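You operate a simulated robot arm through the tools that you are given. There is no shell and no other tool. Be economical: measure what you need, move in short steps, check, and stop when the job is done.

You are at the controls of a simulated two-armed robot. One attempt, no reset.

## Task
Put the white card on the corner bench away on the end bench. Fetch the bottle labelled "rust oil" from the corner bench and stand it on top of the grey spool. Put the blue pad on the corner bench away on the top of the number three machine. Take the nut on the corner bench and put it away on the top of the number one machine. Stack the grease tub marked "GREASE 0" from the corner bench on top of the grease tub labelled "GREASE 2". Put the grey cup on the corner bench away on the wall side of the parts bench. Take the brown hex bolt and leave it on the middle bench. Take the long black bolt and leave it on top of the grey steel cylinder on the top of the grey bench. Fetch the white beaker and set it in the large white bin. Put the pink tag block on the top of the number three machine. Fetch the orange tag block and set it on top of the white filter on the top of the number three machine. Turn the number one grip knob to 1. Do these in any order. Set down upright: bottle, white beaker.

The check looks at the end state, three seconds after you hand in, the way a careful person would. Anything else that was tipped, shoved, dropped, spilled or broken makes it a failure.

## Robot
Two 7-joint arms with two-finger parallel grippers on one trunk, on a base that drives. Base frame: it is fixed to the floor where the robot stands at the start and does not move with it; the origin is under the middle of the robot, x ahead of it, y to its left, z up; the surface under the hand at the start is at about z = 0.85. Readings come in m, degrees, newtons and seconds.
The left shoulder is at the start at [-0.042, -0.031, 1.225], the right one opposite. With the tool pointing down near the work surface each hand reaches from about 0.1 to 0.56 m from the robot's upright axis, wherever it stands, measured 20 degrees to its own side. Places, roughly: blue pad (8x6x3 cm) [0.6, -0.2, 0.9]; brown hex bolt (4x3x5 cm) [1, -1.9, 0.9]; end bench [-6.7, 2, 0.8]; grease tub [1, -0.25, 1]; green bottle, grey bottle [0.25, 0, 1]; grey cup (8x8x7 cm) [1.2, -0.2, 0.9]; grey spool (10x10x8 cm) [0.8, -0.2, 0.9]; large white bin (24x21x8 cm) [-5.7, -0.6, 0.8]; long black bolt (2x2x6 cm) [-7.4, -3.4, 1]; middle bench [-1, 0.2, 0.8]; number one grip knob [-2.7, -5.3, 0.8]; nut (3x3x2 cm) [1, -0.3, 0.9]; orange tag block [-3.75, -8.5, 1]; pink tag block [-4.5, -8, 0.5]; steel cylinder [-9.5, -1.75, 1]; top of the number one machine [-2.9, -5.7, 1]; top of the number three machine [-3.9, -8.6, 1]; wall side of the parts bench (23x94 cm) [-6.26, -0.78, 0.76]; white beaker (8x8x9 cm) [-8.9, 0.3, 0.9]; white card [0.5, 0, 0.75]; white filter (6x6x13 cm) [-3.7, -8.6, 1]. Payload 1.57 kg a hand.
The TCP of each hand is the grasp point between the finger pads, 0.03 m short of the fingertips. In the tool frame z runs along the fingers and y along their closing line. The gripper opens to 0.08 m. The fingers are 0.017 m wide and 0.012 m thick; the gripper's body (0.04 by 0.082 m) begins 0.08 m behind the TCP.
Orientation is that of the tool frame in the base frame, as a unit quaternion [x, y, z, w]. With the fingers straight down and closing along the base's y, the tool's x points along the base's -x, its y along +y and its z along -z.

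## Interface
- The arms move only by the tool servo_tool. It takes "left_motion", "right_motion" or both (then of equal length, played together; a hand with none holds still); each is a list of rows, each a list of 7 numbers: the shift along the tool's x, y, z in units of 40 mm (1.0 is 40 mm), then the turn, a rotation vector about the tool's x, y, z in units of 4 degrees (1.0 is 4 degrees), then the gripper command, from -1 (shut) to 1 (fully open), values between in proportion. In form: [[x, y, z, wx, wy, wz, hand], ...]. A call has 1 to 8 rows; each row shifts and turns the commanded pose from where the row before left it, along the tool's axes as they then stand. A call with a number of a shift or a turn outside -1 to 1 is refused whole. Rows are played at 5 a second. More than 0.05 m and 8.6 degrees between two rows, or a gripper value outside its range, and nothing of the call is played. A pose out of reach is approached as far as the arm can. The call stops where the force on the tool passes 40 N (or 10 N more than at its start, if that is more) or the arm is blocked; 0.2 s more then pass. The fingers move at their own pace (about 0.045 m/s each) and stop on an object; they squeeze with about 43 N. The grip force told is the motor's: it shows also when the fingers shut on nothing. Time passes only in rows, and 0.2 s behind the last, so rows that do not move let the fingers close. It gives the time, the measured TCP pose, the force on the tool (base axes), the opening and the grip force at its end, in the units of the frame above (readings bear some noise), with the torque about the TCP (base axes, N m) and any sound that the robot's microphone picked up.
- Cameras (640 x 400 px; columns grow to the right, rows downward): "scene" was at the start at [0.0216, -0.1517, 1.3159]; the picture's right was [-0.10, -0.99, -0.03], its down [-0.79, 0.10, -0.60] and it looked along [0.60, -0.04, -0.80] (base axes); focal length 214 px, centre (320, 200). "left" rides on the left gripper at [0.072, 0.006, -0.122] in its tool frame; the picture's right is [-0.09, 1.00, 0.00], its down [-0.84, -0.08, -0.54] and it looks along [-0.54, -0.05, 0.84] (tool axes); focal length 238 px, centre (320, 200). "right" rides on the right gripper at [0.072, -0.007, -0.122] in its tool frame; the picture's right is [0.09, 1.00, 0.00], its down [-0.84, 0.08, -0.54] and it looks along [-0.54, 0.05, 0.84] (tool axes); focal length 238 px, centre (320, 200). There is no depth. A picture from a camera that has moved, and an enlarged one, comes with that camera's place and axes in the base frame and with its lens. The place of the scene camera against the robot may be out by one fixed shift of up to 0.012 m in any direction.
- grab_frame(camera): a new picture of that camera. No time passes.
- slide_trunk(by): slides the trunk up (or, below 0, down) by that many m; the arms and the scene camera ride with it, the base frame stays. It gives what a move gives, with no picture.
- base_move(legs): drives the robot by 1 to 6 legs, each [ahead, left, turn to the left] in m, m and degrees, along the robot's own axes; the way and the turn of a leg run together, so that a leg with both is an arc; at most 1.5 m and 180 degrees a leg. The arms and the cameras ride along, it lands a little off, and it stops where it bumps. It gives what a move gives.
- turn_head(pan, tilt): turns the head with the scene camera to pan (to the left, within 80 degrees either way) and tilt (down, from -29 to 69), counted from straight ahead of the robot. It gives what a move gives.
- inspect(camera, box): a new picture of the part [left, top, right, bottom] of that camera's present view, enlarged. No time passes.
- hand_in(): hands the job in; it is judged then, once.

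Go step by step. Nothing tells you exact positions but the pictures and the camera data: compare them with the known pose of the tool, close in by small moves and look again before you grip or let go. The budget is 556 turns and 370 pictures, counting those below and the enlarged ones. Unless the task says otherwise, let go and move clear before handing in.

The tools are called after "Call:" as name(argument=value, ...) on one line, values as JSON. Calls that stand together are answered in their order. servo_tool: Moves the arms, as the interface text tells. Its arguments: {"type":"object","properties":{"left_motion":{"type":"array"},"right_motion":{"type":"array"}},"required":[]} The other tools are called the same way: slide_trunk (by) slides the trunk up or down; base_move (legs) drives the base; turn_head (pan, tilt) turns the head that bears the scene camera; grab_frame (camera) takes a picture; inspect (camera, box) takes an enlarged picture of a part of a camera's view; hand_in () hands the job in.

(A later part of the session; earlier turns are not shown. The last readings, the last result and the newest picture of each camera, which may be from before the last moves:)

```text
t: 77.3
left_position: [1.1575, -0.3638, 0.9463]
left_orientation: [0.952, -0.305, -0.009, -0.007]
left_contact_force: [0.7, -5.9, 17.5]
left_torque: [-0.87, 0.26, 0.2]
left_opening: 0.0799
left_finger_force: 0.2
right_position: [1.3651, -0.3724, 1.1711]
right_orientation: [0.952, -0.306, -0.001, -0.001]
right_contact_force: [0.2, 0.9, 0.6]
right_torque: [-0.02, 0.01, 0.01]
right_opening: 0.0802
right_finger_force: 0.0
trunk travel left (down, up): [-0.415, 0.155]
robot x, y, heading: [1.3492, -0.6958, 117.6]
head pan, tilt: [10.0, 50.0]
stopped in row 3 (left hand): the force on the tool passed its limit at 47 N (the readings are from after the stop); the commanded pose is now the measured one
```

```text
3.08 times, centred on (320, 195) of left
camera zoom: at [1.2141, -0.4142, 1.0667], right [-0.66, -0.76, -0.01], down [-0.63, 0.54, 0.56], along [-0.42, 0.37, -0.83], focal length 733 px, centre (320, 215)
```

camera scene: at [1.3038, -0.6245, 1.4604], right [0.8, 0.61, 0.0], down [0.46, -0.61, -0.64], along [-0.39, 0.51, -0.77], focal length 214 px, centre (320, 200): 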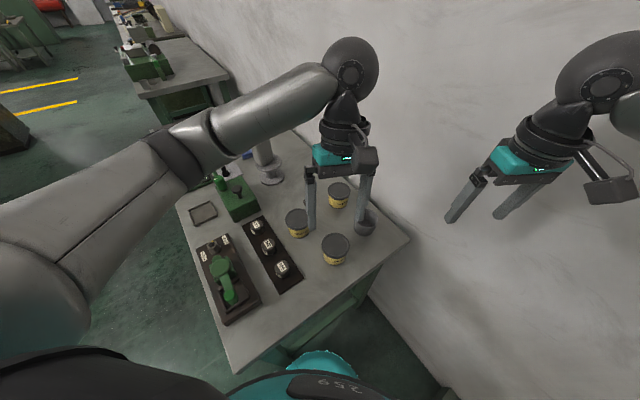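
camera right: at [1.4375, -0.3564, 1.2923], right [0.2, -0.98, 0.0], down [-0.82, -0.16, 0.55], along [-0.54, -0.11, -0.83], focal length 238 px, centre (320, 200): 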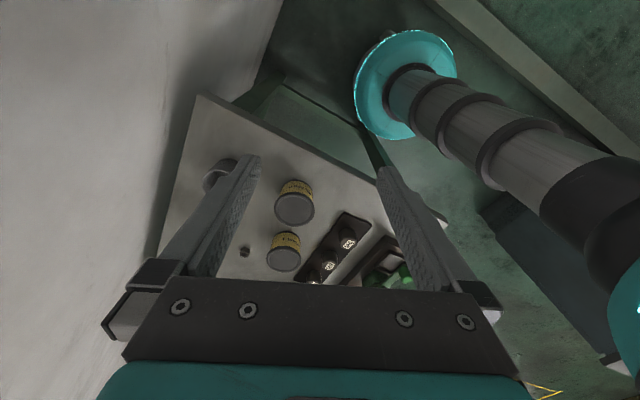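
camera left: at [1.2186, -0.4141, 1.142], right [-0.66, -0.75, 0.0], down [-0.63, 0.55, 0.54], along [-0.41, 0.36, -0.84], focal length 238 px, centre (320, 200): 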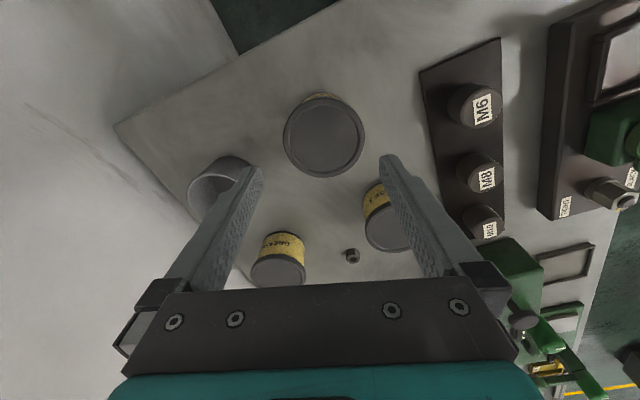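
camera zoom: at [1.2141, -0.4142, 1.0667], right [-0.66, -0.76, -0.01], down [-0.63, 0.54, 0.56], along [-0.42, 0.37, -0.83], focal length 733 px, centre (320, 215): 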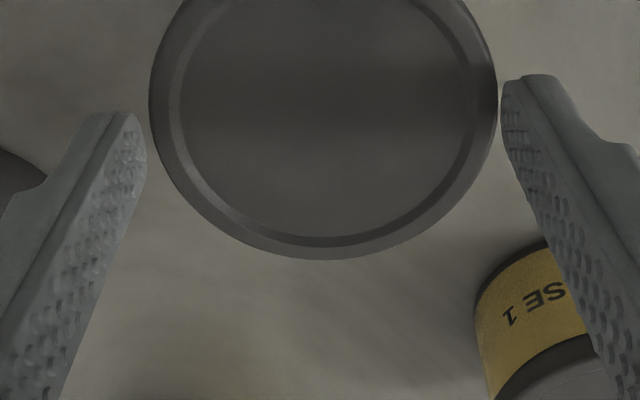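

The lid is practically as wide as the opening, so I grip the narrower body under the lid instead: the hand tilts about 52 degrees so the fingers pass the lid where its chord is small. I lift and tilt.

Call:
servo_tool(left_motion=[[0, 0, -1, 0, 0, 0, 1], [0, 0, -1, 0, 0, 0, 1], [0, 0, -0.7, 0, -1, 0, 1], [0, 0, 0, 0, -1, 0, 1], [0, 0, 0, 0, -1, 0, 1], [0, 0, 0, 0, -1, 0, 1], [0, 0, 0, 0, -1, 0, 1], [0, 0, 0, 0, -1, 0, 1]])

Call:
servo_tool(left_motion=[[0, 0, 0, 0, -1, 0, 1], [0, 0, 0, 0, -1, 0, 1], [0, 0, 0, 0, -1, 0, 1], [0, 0, 0, 0, -1, 0, 1], [0, 0, 0, 0, -1, 0, 1], [0, 0, 0, 0, -1, 0, 1], [0, 0, 0, 0, -1, 0, 1]])

Call:
grab_frame(camera="scene")

Call:
grab_frame(camera="left")

```text
t: 79.1
left_position: [1.1586, -0.3669, 1.0529]
left_orientation: [0.929, -0.297, -0.207, -0.071]
left_contact_force: [0.5, -0.4, 1.1]
left_torque: [0.03, 0.01, 0.01]
left_opening: 0.0799
left_finger_force: 0.0
right_position: [1.3646, -0.3732, 1.1724]
right_orientation: [0.952, -0.306, -0.001, -0.001]
right_contact_force: [-0.1, -0.7, 0.1]
right_torque: [-0.02, 0.01, 0.0]
right_opening: 0.0801
right_finger_force: 0.0
trunk travel left (down, up): [-0.415, 0.155]
robot x, y, heading: [1.3482, -0.6962, 117.2]
head pan, tilt: [10.0, 50.0]
```

```text
t: 80.7
left_position: [1.159, -0.365, 1.0527]
left_orientation: [0.852, -0.271, -0.425, -0.14]
left_contact_force: [-0.3, 0.6, -0.5]
left_torque: [-0.02, 0.03, 0.01]
left_opening: 0.0799
left_finger_force: 0.1
right_position: [1.3639, -0.3724, 1.1715]
right_orientation: [0.952, -0.306, 0.0, -0.001]
right_contact_force: [0.6, -0.7, -0.8]
right_torque: [0.0, -0.01, -0.01]
right_opening: 0.0802
right_finger_force: 0.0
trunk travel left (down, up): [-0.415, 0.155]
robot x, y, heading: [1.3519, -0.6958, 117.2]
head pan, tilt: [10.0, 50.0]
```

```text
312 pictures are left
camera scene: at [1.304, -0.6247, 1.4603], right [0.79, 0.61, 0.0], down [0.46, -0.61, -0.64], along [-0.39, 0.51, -0.77], focal length 214 px, centre (320, 200)
```

scene: 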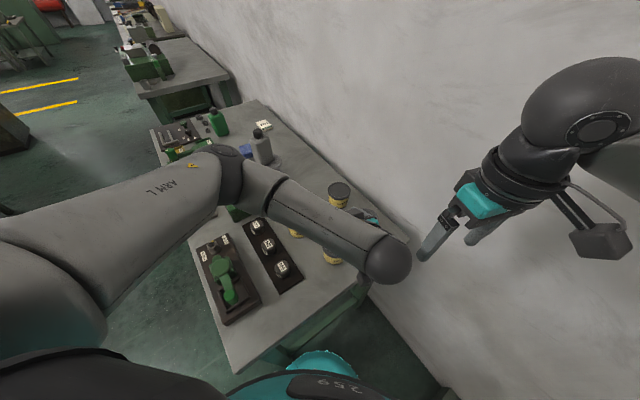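

```text
311 pictures are left
camera left: at [1.2696, -0.4535, 1.0675], right [-0.62, -0.78, 0.06], down [-0.01, 0.09, 1.0], along [-0.78, 0.62, -0.07], focal length 238 px, centre (320, 200)
```

left: 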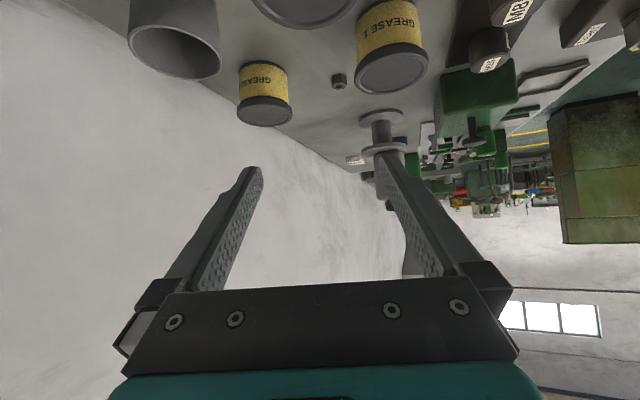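

The tilt works and the view now shows the tub labels. I zoom on the wall-side tub.

Call:
inspect(camera="left", box=[225, 50, 305, 130])

Call:
inspect(camera="left", box=[220, 0, 440, 140])

```text
5.00 times, centred on (265, 90) of left
camera zoom: at [1.2696, -0.4535, 1.0675], right [-0.62, -0.78, 0.06], down [-0.01, 0.09, 1.0], along [-0.78, 0.62, -0.07], focal length 1192 px, centre (595, 750)
```

zoom: 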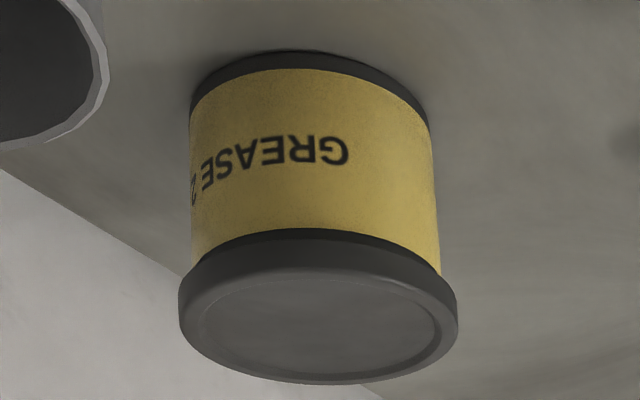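

```text
2.86 times, centred on (330, 70) of left
camera zoom: at [1.2696, -0.4535, 1.0675], right [-0.62, -0.78, 0.06], down [-0.01, 0.09, 1.0], along [-0.78, 0.62, -0.07], focal length 681 px, centre (291, 571)
```

zoom: 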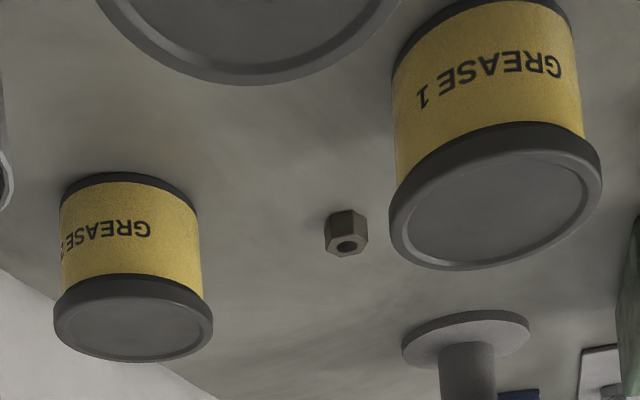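

The wall-side tub is GREASE 2. I level the closing line and go to the start of the slanted approach to GREASE 0's body.

Call:
servo_tool(left_motion=[[0.9, 0, 0, 0.52, 0, -0.67, 1], [0.9, 0, -0.15, 0, 0, 0, 1], [0.9, 0, -0.15, 0, 0, 0, 1], [0.8, 0, -0.18, 0, 0, 0, 1]])

Call:
grab_frame(camera="left")

Call:
grab_frame(camera="scene")

```text
t: 81.7
left_position: [1.2397, -0.4221, 0.9475]
left_orientation: [0.855, -0.259, -0.417, -0.166]
left_contact_force: [0.0, -0.5, 0.1]
left_torque: [0.0, -0.01, 0.01]
left_opening: 0.0799
left_finger_force: 0.1
right_position: [1.3644, -0.3728, 1.1716]
right_orientation: [0.952, -0.306, 0.0, 0.0]
right_contact_force: [0.5, 0.2, 0.0]
right_torque: [-0.02, 0.01, -0.02]
right_opening: 0.0801
right_finger_force: 0.1
trunk travel left (down, up): [-0.415, 0.155]
robot x, y, heading: [1.3502, -0.6965, 117.3]
head pan, tilt: [10.0, 50.0]
```

```text
308 pictures are left
camera left: at [1.3514, -0.5099, 0.9627], right [-0.63, -0.78, 0.01], down [-0.05, 0.05, 1.0], along [-0.78, 0.63, -0.07], focal length 238 px, centre (320, 200)
```

left: 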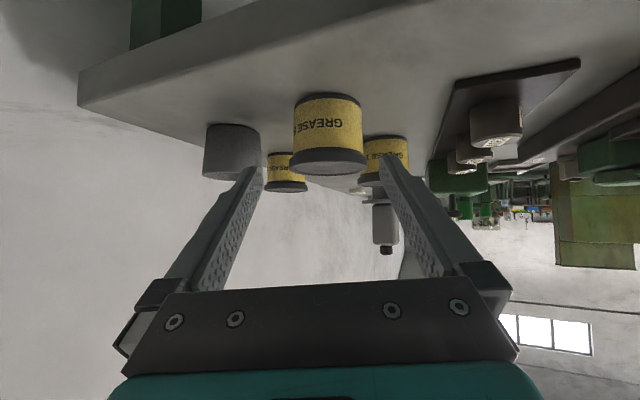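

```text
307 pictures are left
camera scene: at [1.3041, -0.6251, 1.4604], right [0.79, 0.61, 0.0], down [0.46, -0.61, -0.64], along [-0.39, 0.51, -0.77], focal length 214 px, centre (320, 200)
```

scene: 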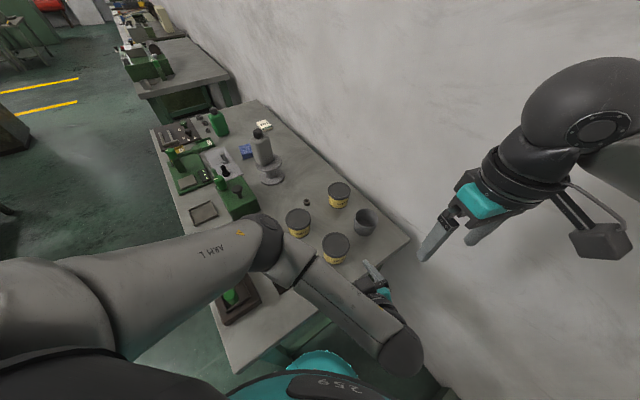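

The view confirms the tub's body ahead. I shift 8 mm sideways and up a little, then advance along the fingers.

Call:
servo_tool(left_motion=[[-0.16, 0.2, -0.12, 0, 0, 0, 1], [0, 0, 0.75, 0, 0, 0, 1], [0, 0, 0.75, 0, 0, 0, 1]])

Call:
grab_frame(camera="left")

Call:
inspect(camera="scene", box=[280, 170, 440, 310])

```text
t: 82.5
left_position: [1.1986, -0.3978, 0.9248]
left_orientation: [0.855, -0.26, -0.416, -0.167]
left_contact_force: [-0.1, 0.0, 0.2]
left_torque: [0.02, 0.01, 0.03]
left_opening: 0.0799
left_finger_force: 0.0
right_position: [1.3633, -0.3731, 1.1712]
right_orientation: [0.952, -0.306, -0.001, -0.001]
right_contact_force: [-0.2, 0.1, -0.8]
right_torque: [0.0, -0.05, -0.01]
right_opening: 0.0802
right_finger_force: 0.1
trunk travel left (down, up): [-0.415, 0.155]
robot x, y, heading: [1.3531, -0.695, 117.7]
head pan, tilt: [10.0, 50.0]
```

```text
306 pictures are left
camera left: at [1.3082, -0.4867, 0.9396], right [-0.63, -0.78, 0.01], down [-0.05, 0.05, 1.0], along [-0.78, 0.63, -0.07], focal length 238 px, centre (320, 200)
```

left: 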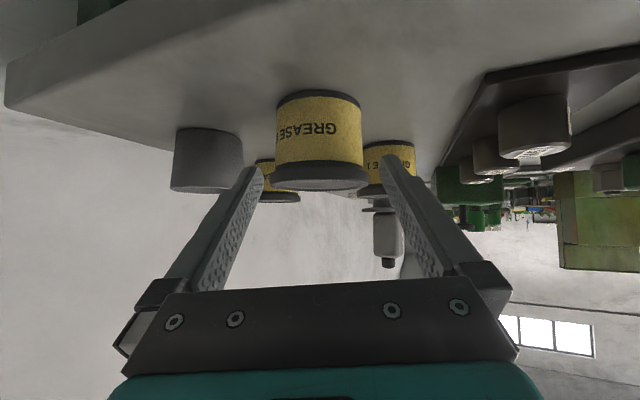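

```text
2.86 times, centred on (360, 240) of scene
camera zoom: at [1.3035, -0.625, 1.4603], right [0.79, 0.61, 0.0], down [0.47, -0.61, -0.64], along [-0.39, 0.51, -0.77], focal length 613 px, centre (206, 86)
```

zoom: 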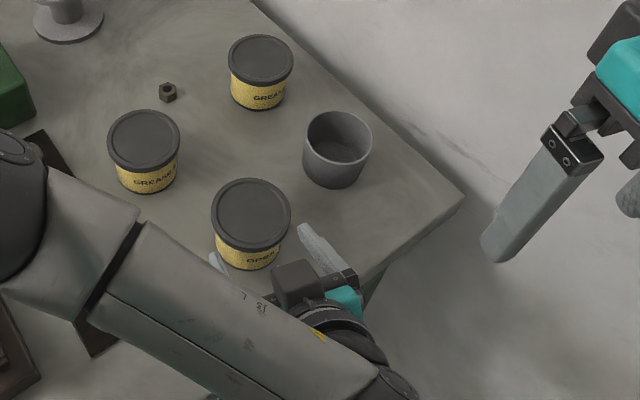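

Call:
servo_tool(left_motion=[[0.12, 0, 0.1, 0, 0, 0, 1], [0, 0, 0.65, 0, 0, 0, 1], [0, 0, 0.65, 0, 0, 0, 1]])

Call:
grab_frame(camera="left")

Call:
inspect(camera="scene", box=[310, 200, 410, 290])

```text
t: 83.3
left_position: [1.1655, -0.3721, 0.886]
left_orientation: [0.854, -0.26, -0.418, -0.166]
left_contact_force: [0.1, 0.1, 0.7]
left_torque: [-0.02, -0.04, 0.01]
left_opening: 0.0799
left_finger_force: 0.0
right_position: [1.3641, -0.3721, 1.1719]
right_orientation: [0.952, -0.306, -0.002, 0.0]
right_contact_force: [0.1, 0.5, -0.1]
right_torque: [0.01, -0.02, 0.0]
right_opening: 0.08
right_finger_force: 0.0
trunk travel left (down, up): [-0.415, 0.155]
robot x, y, heading: [1.3529, -0.6965, 117.3]
head pan, tilt: [10.0, 50.0]
```

```text
304 pictures are left
camera left: at [1.2766, -0.4609, 0.9019], right [-0.63, -0.78, 0.01], down [-0.05, 0.05, 1.0], along [-0.78, 0.63, -0.07], focal length 238 px, centre (320, 200)
```

left: 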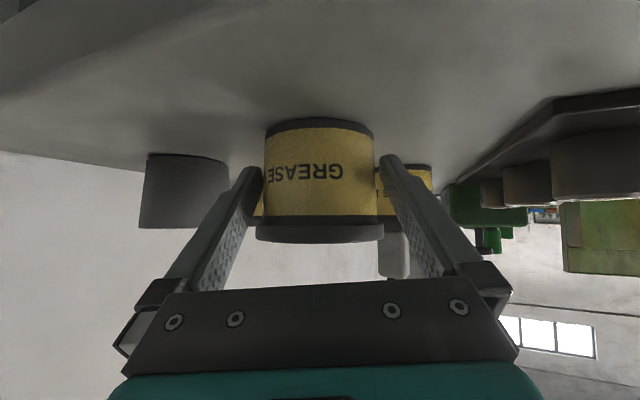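

```text
4.44 times, centred on (360, 245) of scene
camera zoom: at [1.3037, -0.625, 1.4604], right [0.79, 0.61, 0.0], down [0.46, -0.61, -0.64], along [-0.39, 0.51, -0.77], focal length 953 px, centre (142, 0)
```

zoom: 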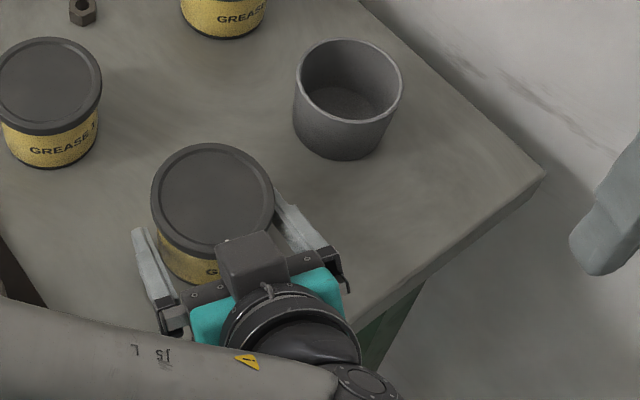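

Call:
servo_tool(left_motion=[[0, 0, 0.15, 0, 0, 0, 1], [0, 0, 0, 0, 0, 0, 0], [0, 0, 0, 0, 0, 0, -1], [0, 0, 0, 0, 0, 0, -1], [0, 0, 0, 0, 0, 0, -1]])

Call:
grab_frame(camera="left")

```text
t: 84.5
left_position: [1.1626, -0.3689, 0.8828]
left_orientation: [0.856, -0.258, -0.417, -0.165]
left_contact_force: [-1.1, -0.7, 0.7]
left_torque: [-0.11, 0.14, -0.05]
left_opening: 0.0721
left_finger_force: 43.0
right_position: [1.3632, -0.3713, 1.1712]
right_orientation: [0.952, -0.306, 0.0, -0.001]
right_contact_force: [0.8, 0.3, 0.7]
right_torque: [-0.02, -0.01, 0.03]
right_opening: 0.0801
right_finger_force: 0.1
trunk travel left (down, up): [-0.415, 0.155]
robot x, y, heading: [1.3527, -0.6956, 117.6]
head pan, tilt: [10.0, 50.0]
```

```text
302 pictures are left
camera left: at [1.2731, -0.4569, 0.8982], right [-0.63, -0.78, 0.01], down [-0.05, 0.05, 1.0], along [-0.78, 0.63, -0.07], focal length 238 px, centre (320, 200)
```

left: 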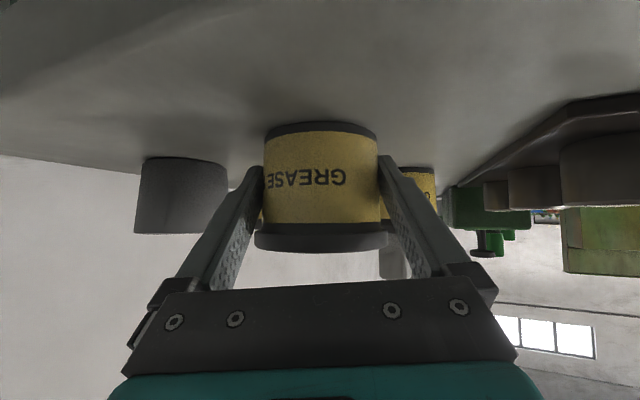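

The tub is gripped by its body (7.2 cm). I lift it with the trunk and carry it toward GREASE 2.

Call:
slide_trunk(by=0.11)

Call:
servo_tool(left_motion=[[-0.604, -0.304, 0.772, 0, 0, 0, -1], [-0.604, -0.304, 0.772, 0, 0, 0, -1], [-0.604, -0.304, 0.772, 0, 0, 0, -1], [-0.604, -0.304, 0.772, 0, 0, 0, -1]])

Call:
inspect(camera="scene", box=[270, 140, 430, 280])

Call:
grab_frame(camera="left")

```text
t: 85.9
left_position: [1.1623, -0.3688, 0.9935]
left_orientation: [0.855, -0.26, -0.416, -0.167]
left_contact_force: [-1.0, 0.2, -2.9]
left_torque: [-0.02, -0.07, 0.01]
left_opening: 0.0721
left_finger_force: 43.6
right_position: [1.3647, -0.3713, 1.2814]
right_orientation: [0.952, -0.306, -0.001, 0.0]
right_contact_force: [0.4, -0.3, 0.0]
right_torque: [0.02, -0.03, 0.0]
right_opening: 0.08
right_finger_force: 0.1
trunk travel left (down, up): [-0.525, 0.045]
robot x, y, heading: [1.3492, -0.6973, 117.6]
head pan, tilt: [10.0, 50.0]
```

```text
t: 86.9
left_position: [1.0644, -0.2349, 0.9987]
left_orientation: [0.855, -0.262, -0.416, -0.166]
left_contact_force: [-0.7, 0.5, -2.9]
left_torque: [-0.01, -0.03, 0.01]
left_opening: 0.0713
left_finger_force: 42.7
right_position: [1.3641, -0.3712, 1.2814]
right_orientation: [0.952, -0.306, -0.002, 0.001]
right_contact_force: [0.7, 0.8, -0.2]
right_torque: [-0.01, -0.02, -0.03]
right_opening: 0.08
right_finger_force: 0.1
trunk travel left (down, up): [-0.525, 0.045]
robot x, y, heading: [1.351, -0.6962, 117.3]
head pan, tilt: [10.0, 50.0]
```

```text
2.86 times, centred on (350, 210) of scene
camera zoom: at [1.3036, -0.6236, 1.5703], right [0.79, 0.61, 0.0], down [0.46, -0.61, -0.64], along [-0.39, 0.51, -0.77], focal length 613 px, centre (234, 171)
```

zoom: 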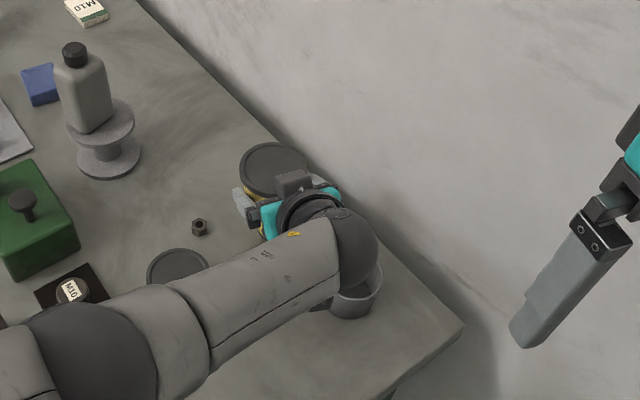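

```text
300 pictures are left
camera left: at [1.1738, -0.3245, 1.0145], right [-0.63, -0.78, 0.01], down [-0.05, 0.05, 1.0], along [-0.78, 0.63, -0.07], focal length 238 px, centre (320, 200)
```

left: 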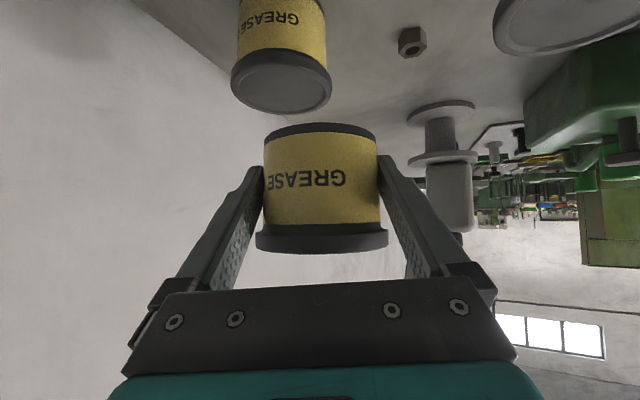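

GREASE 2 shows below the held tub: 3 cm sideways and 3.4 cm ahead are left. I correct and check.

Call:
servo_tool(left_motion=[[-0.26, -0.39, 0.33, 0, 0, 0, -1], [-0.26, -0.38, 0.33, 0, 0, 0, -1]])

Call:
grab_frame(camera="left")

```text
t: 87.5
left_position: [1.0585, -0.2159, 1.0013]
left_orientation: [0.856, -0.259, -0.416, -0.166]
left_contact_force: [-0.9, 0.1, -2.0]
left_torque: [0.0, -0.07, -0.02]
left_opening: 0.0719
left_finger_force: 43.3
left hand out of reach, approached as far as the arm can: row 2
right_position: [1.3636, -0.3739, 1.2816]
right_orientation: [0.952, -0.306, -0.001, 0.0]
right_contact_force: [0.7, 0.5, 0.2]
right_torque: [0.04, 0.01, 0.01]
right_opening: 0.0801
right_finger_force: 0.0
trunk travel left (down, up): [-0.525, 0.045]
robot x, y, heading: [1.3535, -0.6948, 117.4]
head pan, tilt: [10.0, 50.0]
```

```text
299 pictures are left
camera left: at [1.1687, -0.3037, 1.0175], right [-0.63, -0.78, 0.0], down [-0.05, 0.05, 1.0], along [-0.78, 0.63, -0.07], focal length 238 px, centre (320, 200)
```

left: 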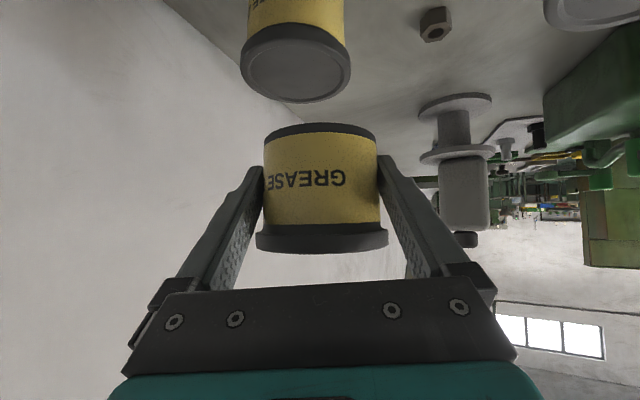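

The arm is at its limit, so I close the remaining 2 cm with the base.

Call:
base_move(legs=[[0.022, -0.011, 0]])

Call:
grab_frame(camera="left")

```text
t: 88.3
left_position: [1.0571, -0.1887, 1.0018]
left_orientation: [0.855, -0.26, -0.416, -0.166]
left_contact_force: [0.1, 1.1, -3.2]
left_torque: [-0.02, -0.01, 0.02]
left_opening: 0.0715
left_finger_force: 43.1
right_position: [1.3637, -0.3473, 1.281]
right_orientation: [0.952, -0.306, -0.001, 0.0]
right_contact_force: [0.1, -0.2, -0.2]
right_torque: [-0.02, 0.01, 0.01]
right_opening: 0.0799
right_finger_force: 0.1
trunk travel left (down, up): [-0.525, 0.045]
robot x, y, heading: [1.3525, -0.6741, 117.5]
head pan, tilt: [10.0, 50.0]
```

```text
298 pictures are left
camera left: at [1.1685, -0.278, 1.0168], right [-0.63, -0.78, 0.01], down [-0.05, 0.05, 1.0], along [-0.78, 0.63, -0.07], focal length 238 px, centre (320, 200)
```

left: 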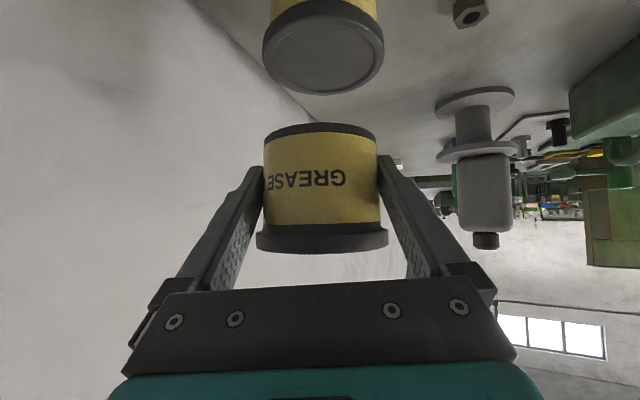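

Aligned within a few millimetres. I lower with the trunk 3.5 cm, then look.

Call:
slide_trunk(by=-0.035)

Call:
grab_frame(camera="left")

```text
t: 89.1
left_position: [1.0586, -0.191, 0.9675]
left_orientation: [0.855, -0.259, -0.417, -0.165]
left_contact_force: [0.1, 0.5, -2.3]
left_torque: [-0.02, -0.04, 0.0]
left_opening: 0.0716
left_finger_force: 42.9
right_position: [1.3632, -0.3481, 1.2461]
right_orientation: [0.952, -0.306, -0.001, -0.001]
right_contact_force: [-0.3, 0.3, -0.4]
right_torque: [-0.03, -0.01, 0.03]
right_opening: 0.08
right_finger_force: 0.0
trunk travel left (down, up): [-0.49, 0.08]
robot x, y, heading: [1.3502, -0.6721, 117.4]
head pan, tilt: [10.0, 50.0]
```

```text
297 pictures are left
camera left: at [1.1684, -0.2791, 0.9821], right [-0.63, -0.78, 0.01], down [-0.05, 0.05, 1.0], along [-0.78, 0.63, -0.07], focal length 238 px, centre (320, 200)
```

left: 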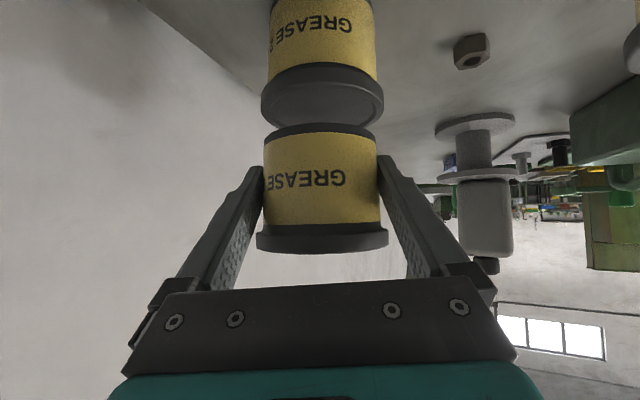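

Call:
servo_tool(left_motion=[[0.05, 0.02, 0.15, 0, 0, 0, -1], [0.1, 0, 0.08, 0, 0, 0, -1], [0.1, 0, 0.08, 0, 0, 0, -1]])

Call:
grab_frame(camera="left")

```text
t: 89.9
left_position: [1.0521, -0.1911, 0.9587]
left_orientation: [0.856, -0.259, -0.416, -0.165]
left_contact_force: [0.9, 0.1, -2.7]
left_torque: [0.0, 0.02, 0.01]
left_opening: 0.0713
left_finger_force: 43.0
left hand out of reach, approached as far as the arm can: row 1, 3
right_position: [1.3645, -0.3487, 1.2462]
right_orientation: [0.952, -0.305, -0.001, 0.0]
right_contact_force: [1.1, 0.2, -0.3]
right_torque: [0.01, -0.05, -0.01]
right_opening: 0.0799
right_finger_force: 0.1
trunk travel left (down, up): [-0.49, 0.08]
robot x, y, heading: [1.3503, -0.6733, 117.5]
head pan, tilt: [10.0, 50.0]
```

```text
296 pictures are left
camera left: at [1.1628, -0.2815, 0.9751], right [-0.63, -0.78, 0.01], down [-0.05, 0.05, 1.0], along [-0.78, 0.63, -0.07], focal length 238 px, centre (320, 200)
```

left: 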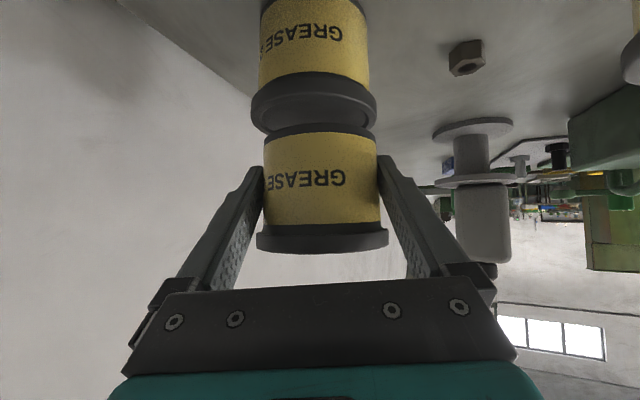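

Call:
base_move(legs=[[0.001, -0.006, 0]])

Call:
grab_frame(camera="left")

```text
t: 90.7
left_position: [1.0577, -0.1902, 0.9601]
left_orientation: [0.855, -0.26, -0.417, -0.166]
left_contact_force: [0.2, 0.4, -2.7]
left_torque: [-0.01, -0.02, 0.01]
left_opening: 0.0713
left_finger_force: 43.4
right_position: [1.3692, -0.344, 1.2463]
right_orientation: [0.952, -0.307, -0.001, 0.0]
right_contact_force: [0.4, 0.5, 1.0]
right_torque: [0.03, -0.01, 0.0]
right_opening: 0.0799
right_finger_force: 0.1
trunk travel left (down, up): [-0.49, 0.08]
robot x, y, heading: [1.3547, -0.6717, 117.4]
head pan, tilt: [10.0, 50.0]
```

```text
295 pictures are left
camera left: at [1.1682, -0.2776, 0.9753], right [-0.63, -0.78, 0.01], down [-0.05, 0.05, 1.0], along [-0.78, 0.63, -0.07], focal length 238 px, centre (320, 200)
```

left: 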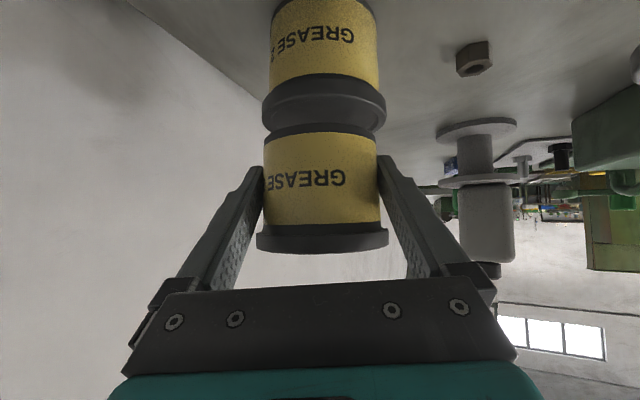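

Call:
slide_trunk(by=-0.006)

Call:
slide_trunk(by=-0.004)

Call:
inspect(camera="left", box=[220, 50, 420, 270])

```text
t: 91.2
left_position: [1.0577, -0.1888, 0.953]
left_orientation: [0.856, -0.259, -0.416, -0.165]
left_contact_force: [0.7, -0.3, -3.5]
left_torque: [-0.04, -0.01, 0.0]
left_opening: 0.0714
left_finger_force: 43.6
right_position: [1.3704, -0.3436, 1.2405]
right_orientation: [0.952, -0.306, -0.001, 0.0]
right_contact_force: [-0.3, -0.6, -0.2]
right_torque: [0.01, 0.01, -0.01]
right_opening: 0.0798
right_finger_force: 0.0
trunk travel left (down, up): [-0.484, 0.086]
robot x, y, heading: [1.3583, -0.6673, 117.5]
head pan, tilt: [10.0, 50.0]
```

```text
t: 91.7
left_position: [1.0585, -0.19, 0.9495]
left_orientation: [0.856, -0.26, -0.416, -0.166]
left_contact_force: [-1.0, -0.2, -2.3]
left_torque: [-0.03, -0.04, 0.0]
left_opening: 0.0715
left_finger_force: 43.4
right_position: [1.3672, -0.3447, 1.2357]
right_orientation: [0.952, -0.305, 0.0, 0.0]
right_contact_force: [0.3, 0.2, 0.5]
right_torque: [0.01, 0.0, -0.02]
right_opening: 0.0799
right_finger_force: 0.1
trunk travel left (down, up): [-0.48, 0.09]
robot x, y, heading: [1.3541, -0.6697, 117.4]
head pan, tilt: [10.0, 50.0]
```

```text
1.82 times, centred on (320, 160) of left
camera zoom: at [1.168, -0.2779, 0.9651], right [-0.63, -0.78, 0.01], down [-0.05, 0.05, 1.0], along [-0.78, 0.63, -0.07], focal length 433 px, centre (320, 273)
```

zoom: 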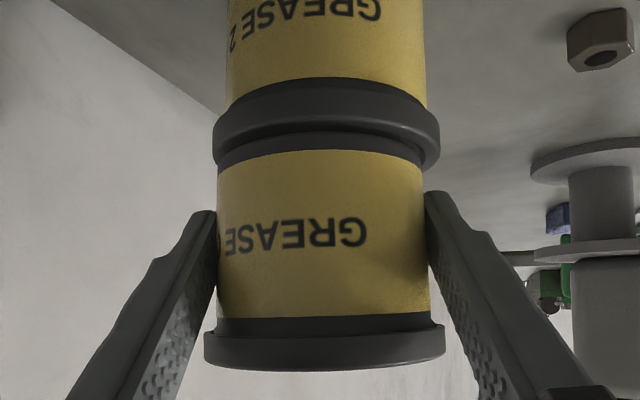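

Call:
slide_trunk(by=-0.003)

Call:
slide_trunk(by=-0.003)

Call:
inspect(camera="left", box=[220, 50, 420, 270])

```text
t: 92.3
left_position: [1.0575, -0.1891, 0.9484]
left_orientation: [0.855, -0.259, -0.418, -0.166]
left_contact_force: [-1.2, -2.3, 6.4]
left_torque: [-0.28, 0.24, 0.07]
left_opening: 0.0712
left_finger_force: 43.2
right_position: [1.3692, -0.3457, 1.2339]
right_orientation: [0.952, -0.306, -0.002, -0.002]
right_contact_force: [1.1, -0.3, 0.0]
right_torque: [0.0, 0.0, -0.02]
right_opening: 0.0798
right_finger_force: 0.0
trunk travel left (down, up): [-0.477, 0.093]
robot x, y, heading: [1.3541, -0.668, 117.2]
head pan, tilt: [10.0, 50.0]
```

```text
t: 92.8
left_position: [1.0574, -0.1886, 0.948]
left_orientation: [0.853, -0.26, -0.42, -0.168]
left_contact_force: [-2.1, -5.4, 24.6]
left_torque: [-0.91, 0.47, -0.05]
left_opening: 0.0714
left_finger_force: 43.0
right_position: [1.369, -0.3478, 1.2305]
right_orientation: [0.952, -0.306, -0.002, -0.001]
right_contact_force: [-0.4, 0.4, -0.1]
right_torque: [-0.03, 0.02, -0.02]
right_opening: 0.0802
right_finger_force: 0.0
trunk travel left (down, up): [-0.474, 0.096]
robot x, y, heading: [1.3564, -0.6698, 117.5]
head pan, tilt: [10.0, 50.0]
```

```text
1.82 times, centred on (320, 160) of left
camera zoom: at [1.1679, -0.2776, 0.9625], right [-0.63, -0.78, 0.01], down [-0.04, 0.04, 1.0], along [-0.78, 0.63, -0.06], focal length 433 px, centre (320, 273)
```

zoom: 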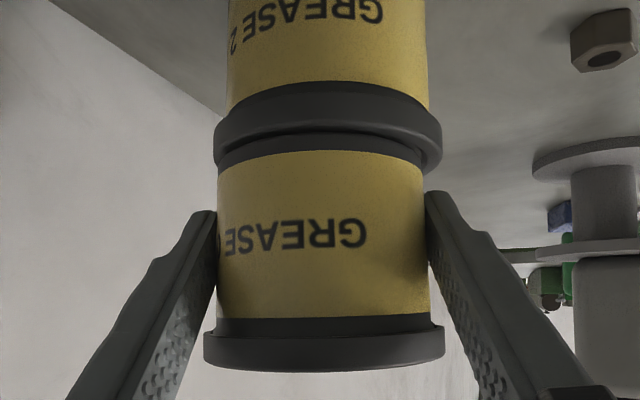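

Resting on GREASE 2. I relieve the load, open and withdraw along the fingers.

Call:
slide_trunk(by=0.003)

Call:
servo_tool(left_motion=[[0, 0, 0, 0, 0, 0, 0], [0, 0, 0, 0, 0, 0, 1], [0, 0, 0, 0, 0, 0, 1]])

Call:
inspect(camera="left", box=[220, 50, 420, 270])

Call:
servo_tool(left_motion=[[0, 0, -0.5, 0, 0, 0, 1], [0, 0, -1, 0, 0, 0, 1], [0, 0, -1, 0, 0, 0, 1], [0, 0, -1, 0, 0, 0, 1]])

Call:
grab_frame(camera="left")

```text
t: 93.3
left_position: [1.0575, -0.1891, 0.9492]
left_orientation: [0.855, -0.26, -0.417, -0.167]
left_contact_force: [-5.0, 2.7, 13.8]
left_torque: [-0.32, 0.63, -0.15]
left_opening: 0.0715
left_finger_force: 42.2
right_position: [1.3682, -0.346, 1.2333]
right_orientation: [0.952, -0.306, -0.002, -0.001]
right_contact_force: [0.1, -0.2, -0.1]
right_torque: [-0.01, 0.0, 0.02]
right_opening: 0.0799
right_finger_force: 0.1
trunk travel left (down, up): [-0.477, 0.093]
robot x, y, heading: [1.3516, -0.6717, 117.5]
head pan, tilt: [10.0, 50.0]
```

```text
t: 94.1
left_position: [1.0574, -0.1886, 0.9457]
left_orientation: [0.856, -0.259, -0.416, -0.165]
left_contact_force: [0.5, -0.6, -0.6]
left_torque: [-0.05, 0.0, -0.01]
left_opening: 0.08
left_finger_force: 0.0
right_position: [1.369, -0.3442, 1.2334]
right_orientation: [0.952, -0.305, 0.0, 0.001]
right_contact_force: [-0.2, -0.6, 0.2]
right_torque: [0.02, -0.01, 0.0]
right_opening: 0.0799
right_finger_force: 0.1
trunk travel left (down, up): [-0.477, 0.093]
robot x, y, heading: [1.3555, -0.6673, 117.5]
head pan, tilt: [10.0, 50.0]
```

```text
1.82 times, centred on (320, 160) of left
camera zoom: at [1.1684, -0.2787, 0.9614], right [-0.63, -0.78, 0.01], down [-0.05, 0.05, 1.0], along [-0.78, 0.62, -0.07], focal length 433 px, centre (320, 273)
```

zoom: 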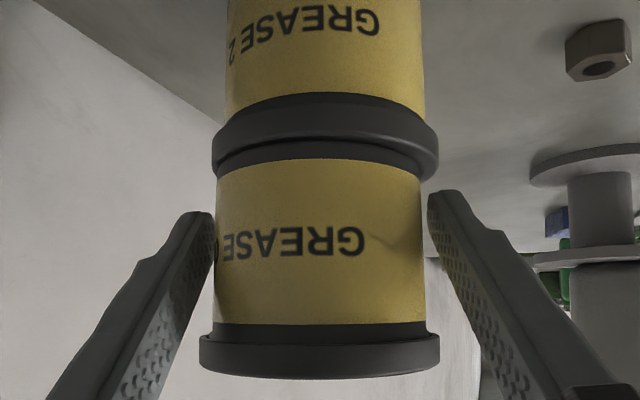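

```text
t: 95.3
left_position: [1.0826, -0.2323, 1.0768]
left_orientation: [0.823, -0.24, -0.483, -0.178]
left_contact_force: [-1.0, 0.6, 0.6]
left_torque: [-0.03, -0.01, 0.01]
left_opening: 0.08
left_finger_force: 0.0
right_position: [1.3685, -0.3442, 1.2334]
right_orientation: [0.952, -0.306, -0.002, -0.001]
right_contact_force: [0.3, -0.1, 0.1]
right_torque: [0.01, 0.04, 0.02]
right_opening: 0.0801
right_finger_force: 0.0
trunk travel left (down, up): [-0.477, 0.093]
robot x, y, heading: [1.3572, -0.6655, 117.2]
head pan, tilt: [10.0, 50.0]
stopped in row 4 (left hand): the arm was blocked; the commanded pose is now the measured one
```

```text
291 pictures are left
camera left: at [1.1968, -0.3184, 1.0715], right [-0.6, -0.8, 0.02], down [0.08, -0.03, 1.0], along [-0.79, 0.6, 0.08], focal length 238 px, centre (320, 200)
```

left: 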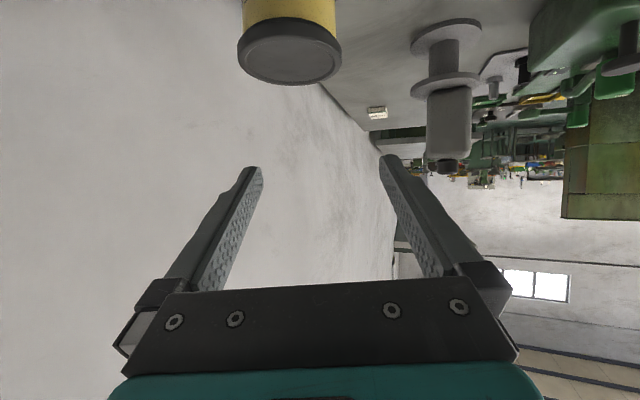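

Call:
inspect(camera="scene", box=[240, 120, 440, 300])

```text
2.22 times, centred on (340, 210) of scene
camera zoom: at [1.3079, -0.5969, 1.5223], right [0.79, 0.61, 0.0], down [0.47, -0.61, -0.64], along [-0.39, 0.51, -0.77], focal length 477 px, centre (276, 178)
```

zoom: 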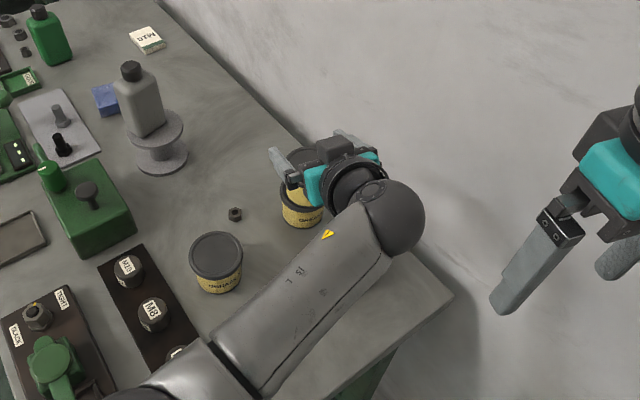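

The arm ran against a limit but the stack seems fine. I raise the trunk, back off 0.12 m, and untilt the left hand.

Call:
slide_trunk(by=0.09)

Call:
base_move(legs=[[-0.12, 0, 0]])

Call:
servo_tool(left_motion=[[0, 0.5, 0, 0, 1, 0, 1], [0, 0.5, 0, 0, 1, 0, 1], [0, 0.5, 0, 0, 1, 0, 1], [0, 0.5, 0, 0, 1, 0, 1], [0, 0, 0, 0, 1, 0, 1], [0, 0, 0, 0, 1, 0, 1], [0, 0, 0, 0, 1, 0, 1], [0, 0, 0, 0, 1, 0, 1]])

Call:
inspect(camera="scene", box=[220, 80, 460, 260])

Call:
grab_frame(camera="right")

```text
t: 96.5
left_position: [1.0835, -0.2319, 1.167]
left_orientation: [0.824, -0.241, -0.481, -0.178]
left_contact_force: [-0.5, 0.0, -0.4]
left_torque: [0.01, -0.01, -0.02]
left_opening: 0.0802
left_finger_force: 0.0
right_position: [1.3681, -0.3449, 1.323]
right_orientation: [0.952, -0.305, -0.001, 0.0]
right_contact_force: [0.1, -0.5, 0.2]
right_torque: [0.0, -0.01, -0.03]
right_opening: 0.0801
right_finger_force: 0.1
trunk travel left (down, up): [-0.567, 0.003]
robot x, y, heading: [1.357, -0.6677, 117.2]
head pan, tilt: [10.0, 50.0]
```

```text
t: 97.8
left_position: [1.1392, -0.337, 1.1681]
left_orientation: [0.824, -0.241, -0.482, -0.178]
left_contact_force: [0.4, 0.3, -0.2]
left_torque: [0.01, 0.01, -0.01]
left_opening: 0.0802
left_finger_force: 0.1
right_position: [1.4232, -0.4489, 1.3233]
right_orientation: [0.952, -0.307, -0.002, 0.0]
right_contact_force: [-0.6, -0.7, -1.0]
right_torque: [0.01, -0.02, 0.01]
right_opening: 0.08
right_finger_force: 0.1
trunk travel left (down, up): [-0.567, 0.003]
robot x, y, heading: [1.4087, -0.7749, 117.2]
head pan, tilt: [10.0, 50.0]
```

```text
t: 99.6
left_position: [1.0738, -0.4116, 1.1597]
left_orientation: [0.922, -0.28, -0.251, -0.087]
left_contact_force: [-0.1, -0.8, 0.4]
left_torque: [-0.02, -0.01, 0.04]
left_opening: 0.0801
left_finger_force: 0.0
right_position: [1.4212, -0.4492, 1.3236]
right_orientation: [0.952, -0.305, 0.0, 0.0]
right_contact_force: [0.1, -0.3, -0.7]
right_torque: [0.01, 0.0, 0.0]
right_opening: 0.08
right_finger_force: 0.0
trunk travel left (down, up): [-0.567, 0.003]
robot x, y, heading: [1.4094, -0.7763, 117.1]
head pan, tilt: [10.0, 50.0]
```

```text
2.22 times, centred on (340, 170) of scene
camera zoom: at [1.3621, -0.701, 1.6123], right [0.8, 0.61, 0.0], down [0.46, -0.61, -0.64], along [-0.39, 0.51, -0.77], focal length 477 px, centre (276, 267)
```

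zoom: 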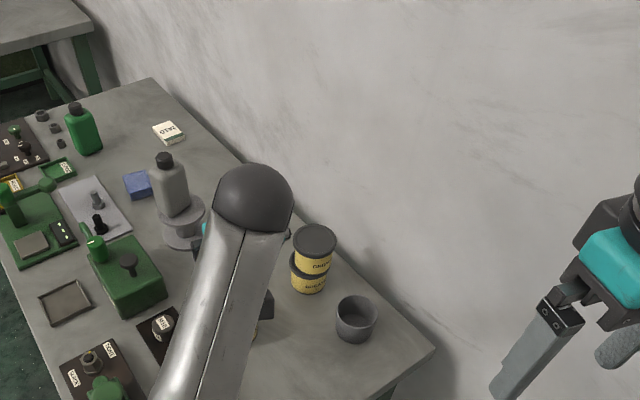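

```text
288 pictures are left
camera right: at [1.4857, -0.4846, 1.4446], right [-0.51, -0.86, 0.0], down [-0.72, 0.42, 0.54], along [-0.47, 0.27, -0.84], focal length 238 px, centre (320, 200)
```

right: 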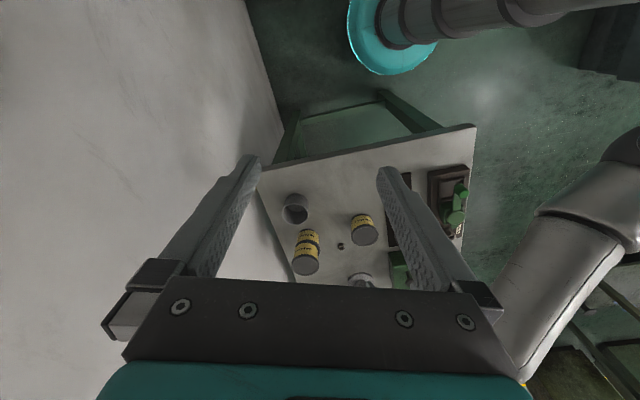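

The stack stands well. I finish untilting and raise the left hand, then come toward the cup with the right.

Call:
servo_tool(left_motion=[[0, 0.3, -0.5, 0, 1, 0, 1], [0, 0.3, -0.5, 0, 1, 0, 1], [0, 0.3, -0.5, 0, 1, 0, 1], [0, 0, -0.5, 0, 1, 0, 1], [0, 0, -0.5, 0, 1, 0, 1], [0, 0, -0.5, 0, 1, 0, 1], [0, 0, -0.5, 0, 1, 0, 1], [0, 0, -0.5, 0, 0, 0, 1]], right_motion=[[-1, 0, 0, 0, 0, 0, 1], [-1, 0, 0, 0, 0, 0, 1], [-1, 0, 0, 0, 0, 0, 1], [-1, 0, 0, 0, 0, 0, 1], [-1, 0, 0, 0, 0, 0, 1], [0, 0, 1, 0, 0, 0, 1], [0, 0, 1, 0, 0, 0, 1], [0, 0, 1, 0, 0, 0, 1]])

Call:
grab_frame(camera="right")

```text
t: 100.7
left_position: [1.0245, -0.4873, 1.2273]
left_orientation: [0.953, -0.261, -0.152, -0.001]
left_contact_force: [-0.2, -0.4, -0.2]
left_torque: [0.02, -0.03, -0.02]
left_opening: 0.0801
left_finger_force: 0.0
left hand out of reach, approached as far as the arm can: row 5
right_position: [1.2804, -0.3504, 1.3229]
right_orientation: [0.952, -0.305, -0.001, -0.001]
right_contact_force: [0.4, -0.4, 0.1]
right_torque: [0.01, 0.01, 0.0]
right_opening: 0.08
right_finger_force: 0.0
trunk travel left (down, up): [-0.567, 0.003]
robot x, y, heading: [1.41, -0.7719, 117.2]
head pan, tilt: [10.0, 50.0]
stopped in row 5 (left hand): the arm was blocked; the commanded pose is now the measured one
```

```text
287 pictures are left
camera right: at [1.3435, -0.3866, 1.4439], right [-0.51, -0.86, 0.0], down [-0.72, 0.42, 0.54], along [-0.47, 0.28, -0.84], focal length 238 px, centre (320, 200)
```

right: 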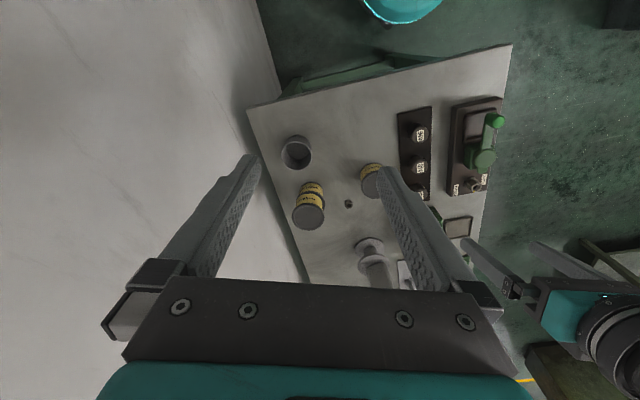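

Call:
base_move(legs=[[0.08, 0, 0]])

Call:
slide_trunk(by=-0.2)

Call:
servo_tool(right_motion=[[-0.85, 0.47, 0, 0, 0, 0, 1], [-0.85, 0.47, 0, 0, 0, 0, 1], [0, 0, 1, 0, 0, 0, 1], [0, 0, 1, 0, 0, 0, 1], [0, 0, 0.8, 0, 0, 0, 1]])

Call:
grab_frame(camera="right")

Call:
inspect(camera="scene", box=[240, 100, 480, 280])

```text
t: 101.8
left_position: [0.987, -0.413, 1.2262]
left_orientation: [0.953, -0.263, -0.152, -0.001]
left_contact_force: [0.2, -0.4, -0.7]
left_torque: [0.0, 0.03, 0.02]
left_opening: 0.0801
left_finger_force: 0.0
right_position: [1.2437, -0.2772, 1.3231]
right_orientation: [0.952, -0.307, -0.002, 0.0]
right_contact_force: [-0.9, 0.0, -0.5]
right_torque: [-0.05, -0.05, 0.0]
right_opening: 0.0798
right_finger_force: 0.0
trunk travel left (down, up): [-0.567, 0.003]
robot x, y, heading: [1.3703, -0.7001, 117.2]
head pan, tilt: [10.0, 50.0]
```

```text
t: 103.9
left_position: [0.9882, -0.4126, 1.0254]
left_orientation: [0.953, -0.263, -0.152, -0.001]
left_contact_force: [0.0, -0.3, 0.8]
left_torque: [-0.03, 0.0, 0.01]
left_opening: 0.0798
left_finger_force: 0.1
right_position: [1.2443, -0.2772, 1.1217]
right_orientation: [0.952, -0.307, -0.002, 0.0]
right_contact_force: [-0.2, -0.2, 0.3]
right_torque: [0.02, 0.01, -0.02]
right_opening: 0.0799
right_finger_force: 0.0
trunk travel left (down, up): [-0.367, 0.203]
robot x, y, heading: [1.3701, -0.7007, 117.3]
head pan, tilt: [10.0, 50.0]
```

```text
t: 105.1
left_position: [0.9882, -0.4136, 1.0261]
left_orientation: [0.952, -0.264, -0.152, -0.001]
left_contact_force: [0.5, 0.7, 0.0]
left_torque: [-0.01, 0.0, 0.0]
left_opening: 0.0803
left_finger_force: 0.0
right_position: [1.1678, -0.2692, 1.0104]
right_orientation: [0.952, -0.306, -0.001, 0.0]
right_contact_force: [-0.7, 0.3, 0.0]
right_torque: [0.0, 0.02, -0.02]
right_opening: 0.0801
right_finger_force: 0.1
trunk travel left (down, up): [-0.367, 0.203]
robot x, y, heading: [1.3742, -0.6998, 117.2]
head pan, tilt: [10.0, 50.0]
```

```text
286 pictures are left
camera right: at [1.2311, -0.305, 1.1316], right [-0.51, -0.86, 0.0], down [-0.72, 0.42, 0.54], along [-0.47, 0.28, -0.84], focal length 238 px, centre (320, 200)
```

right: 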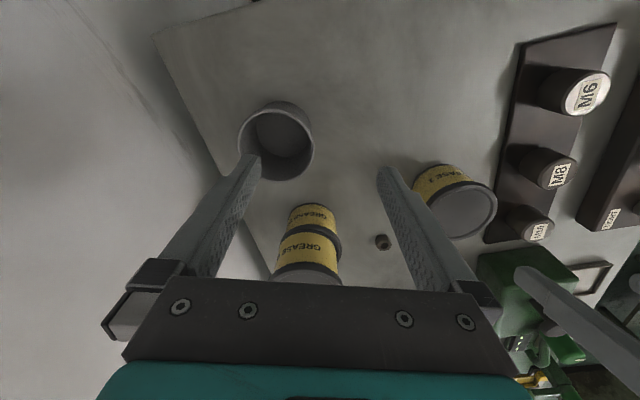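

```text
2.22 times, centred on (360, 190) of scene
camera zoom: at [1.3243, -0.6276, 1.4123], right [0.8, 0.61, 0.0], down [0.46, -0.61, -0.64], along [-0.39, 0.51, -0.77], focal length 477 px, centre (231, 222)
```

zoom: 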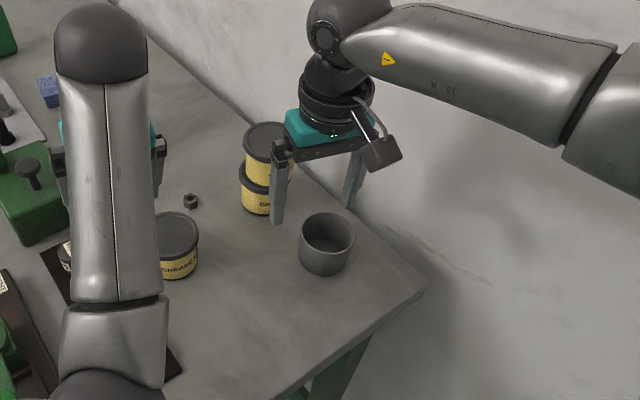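

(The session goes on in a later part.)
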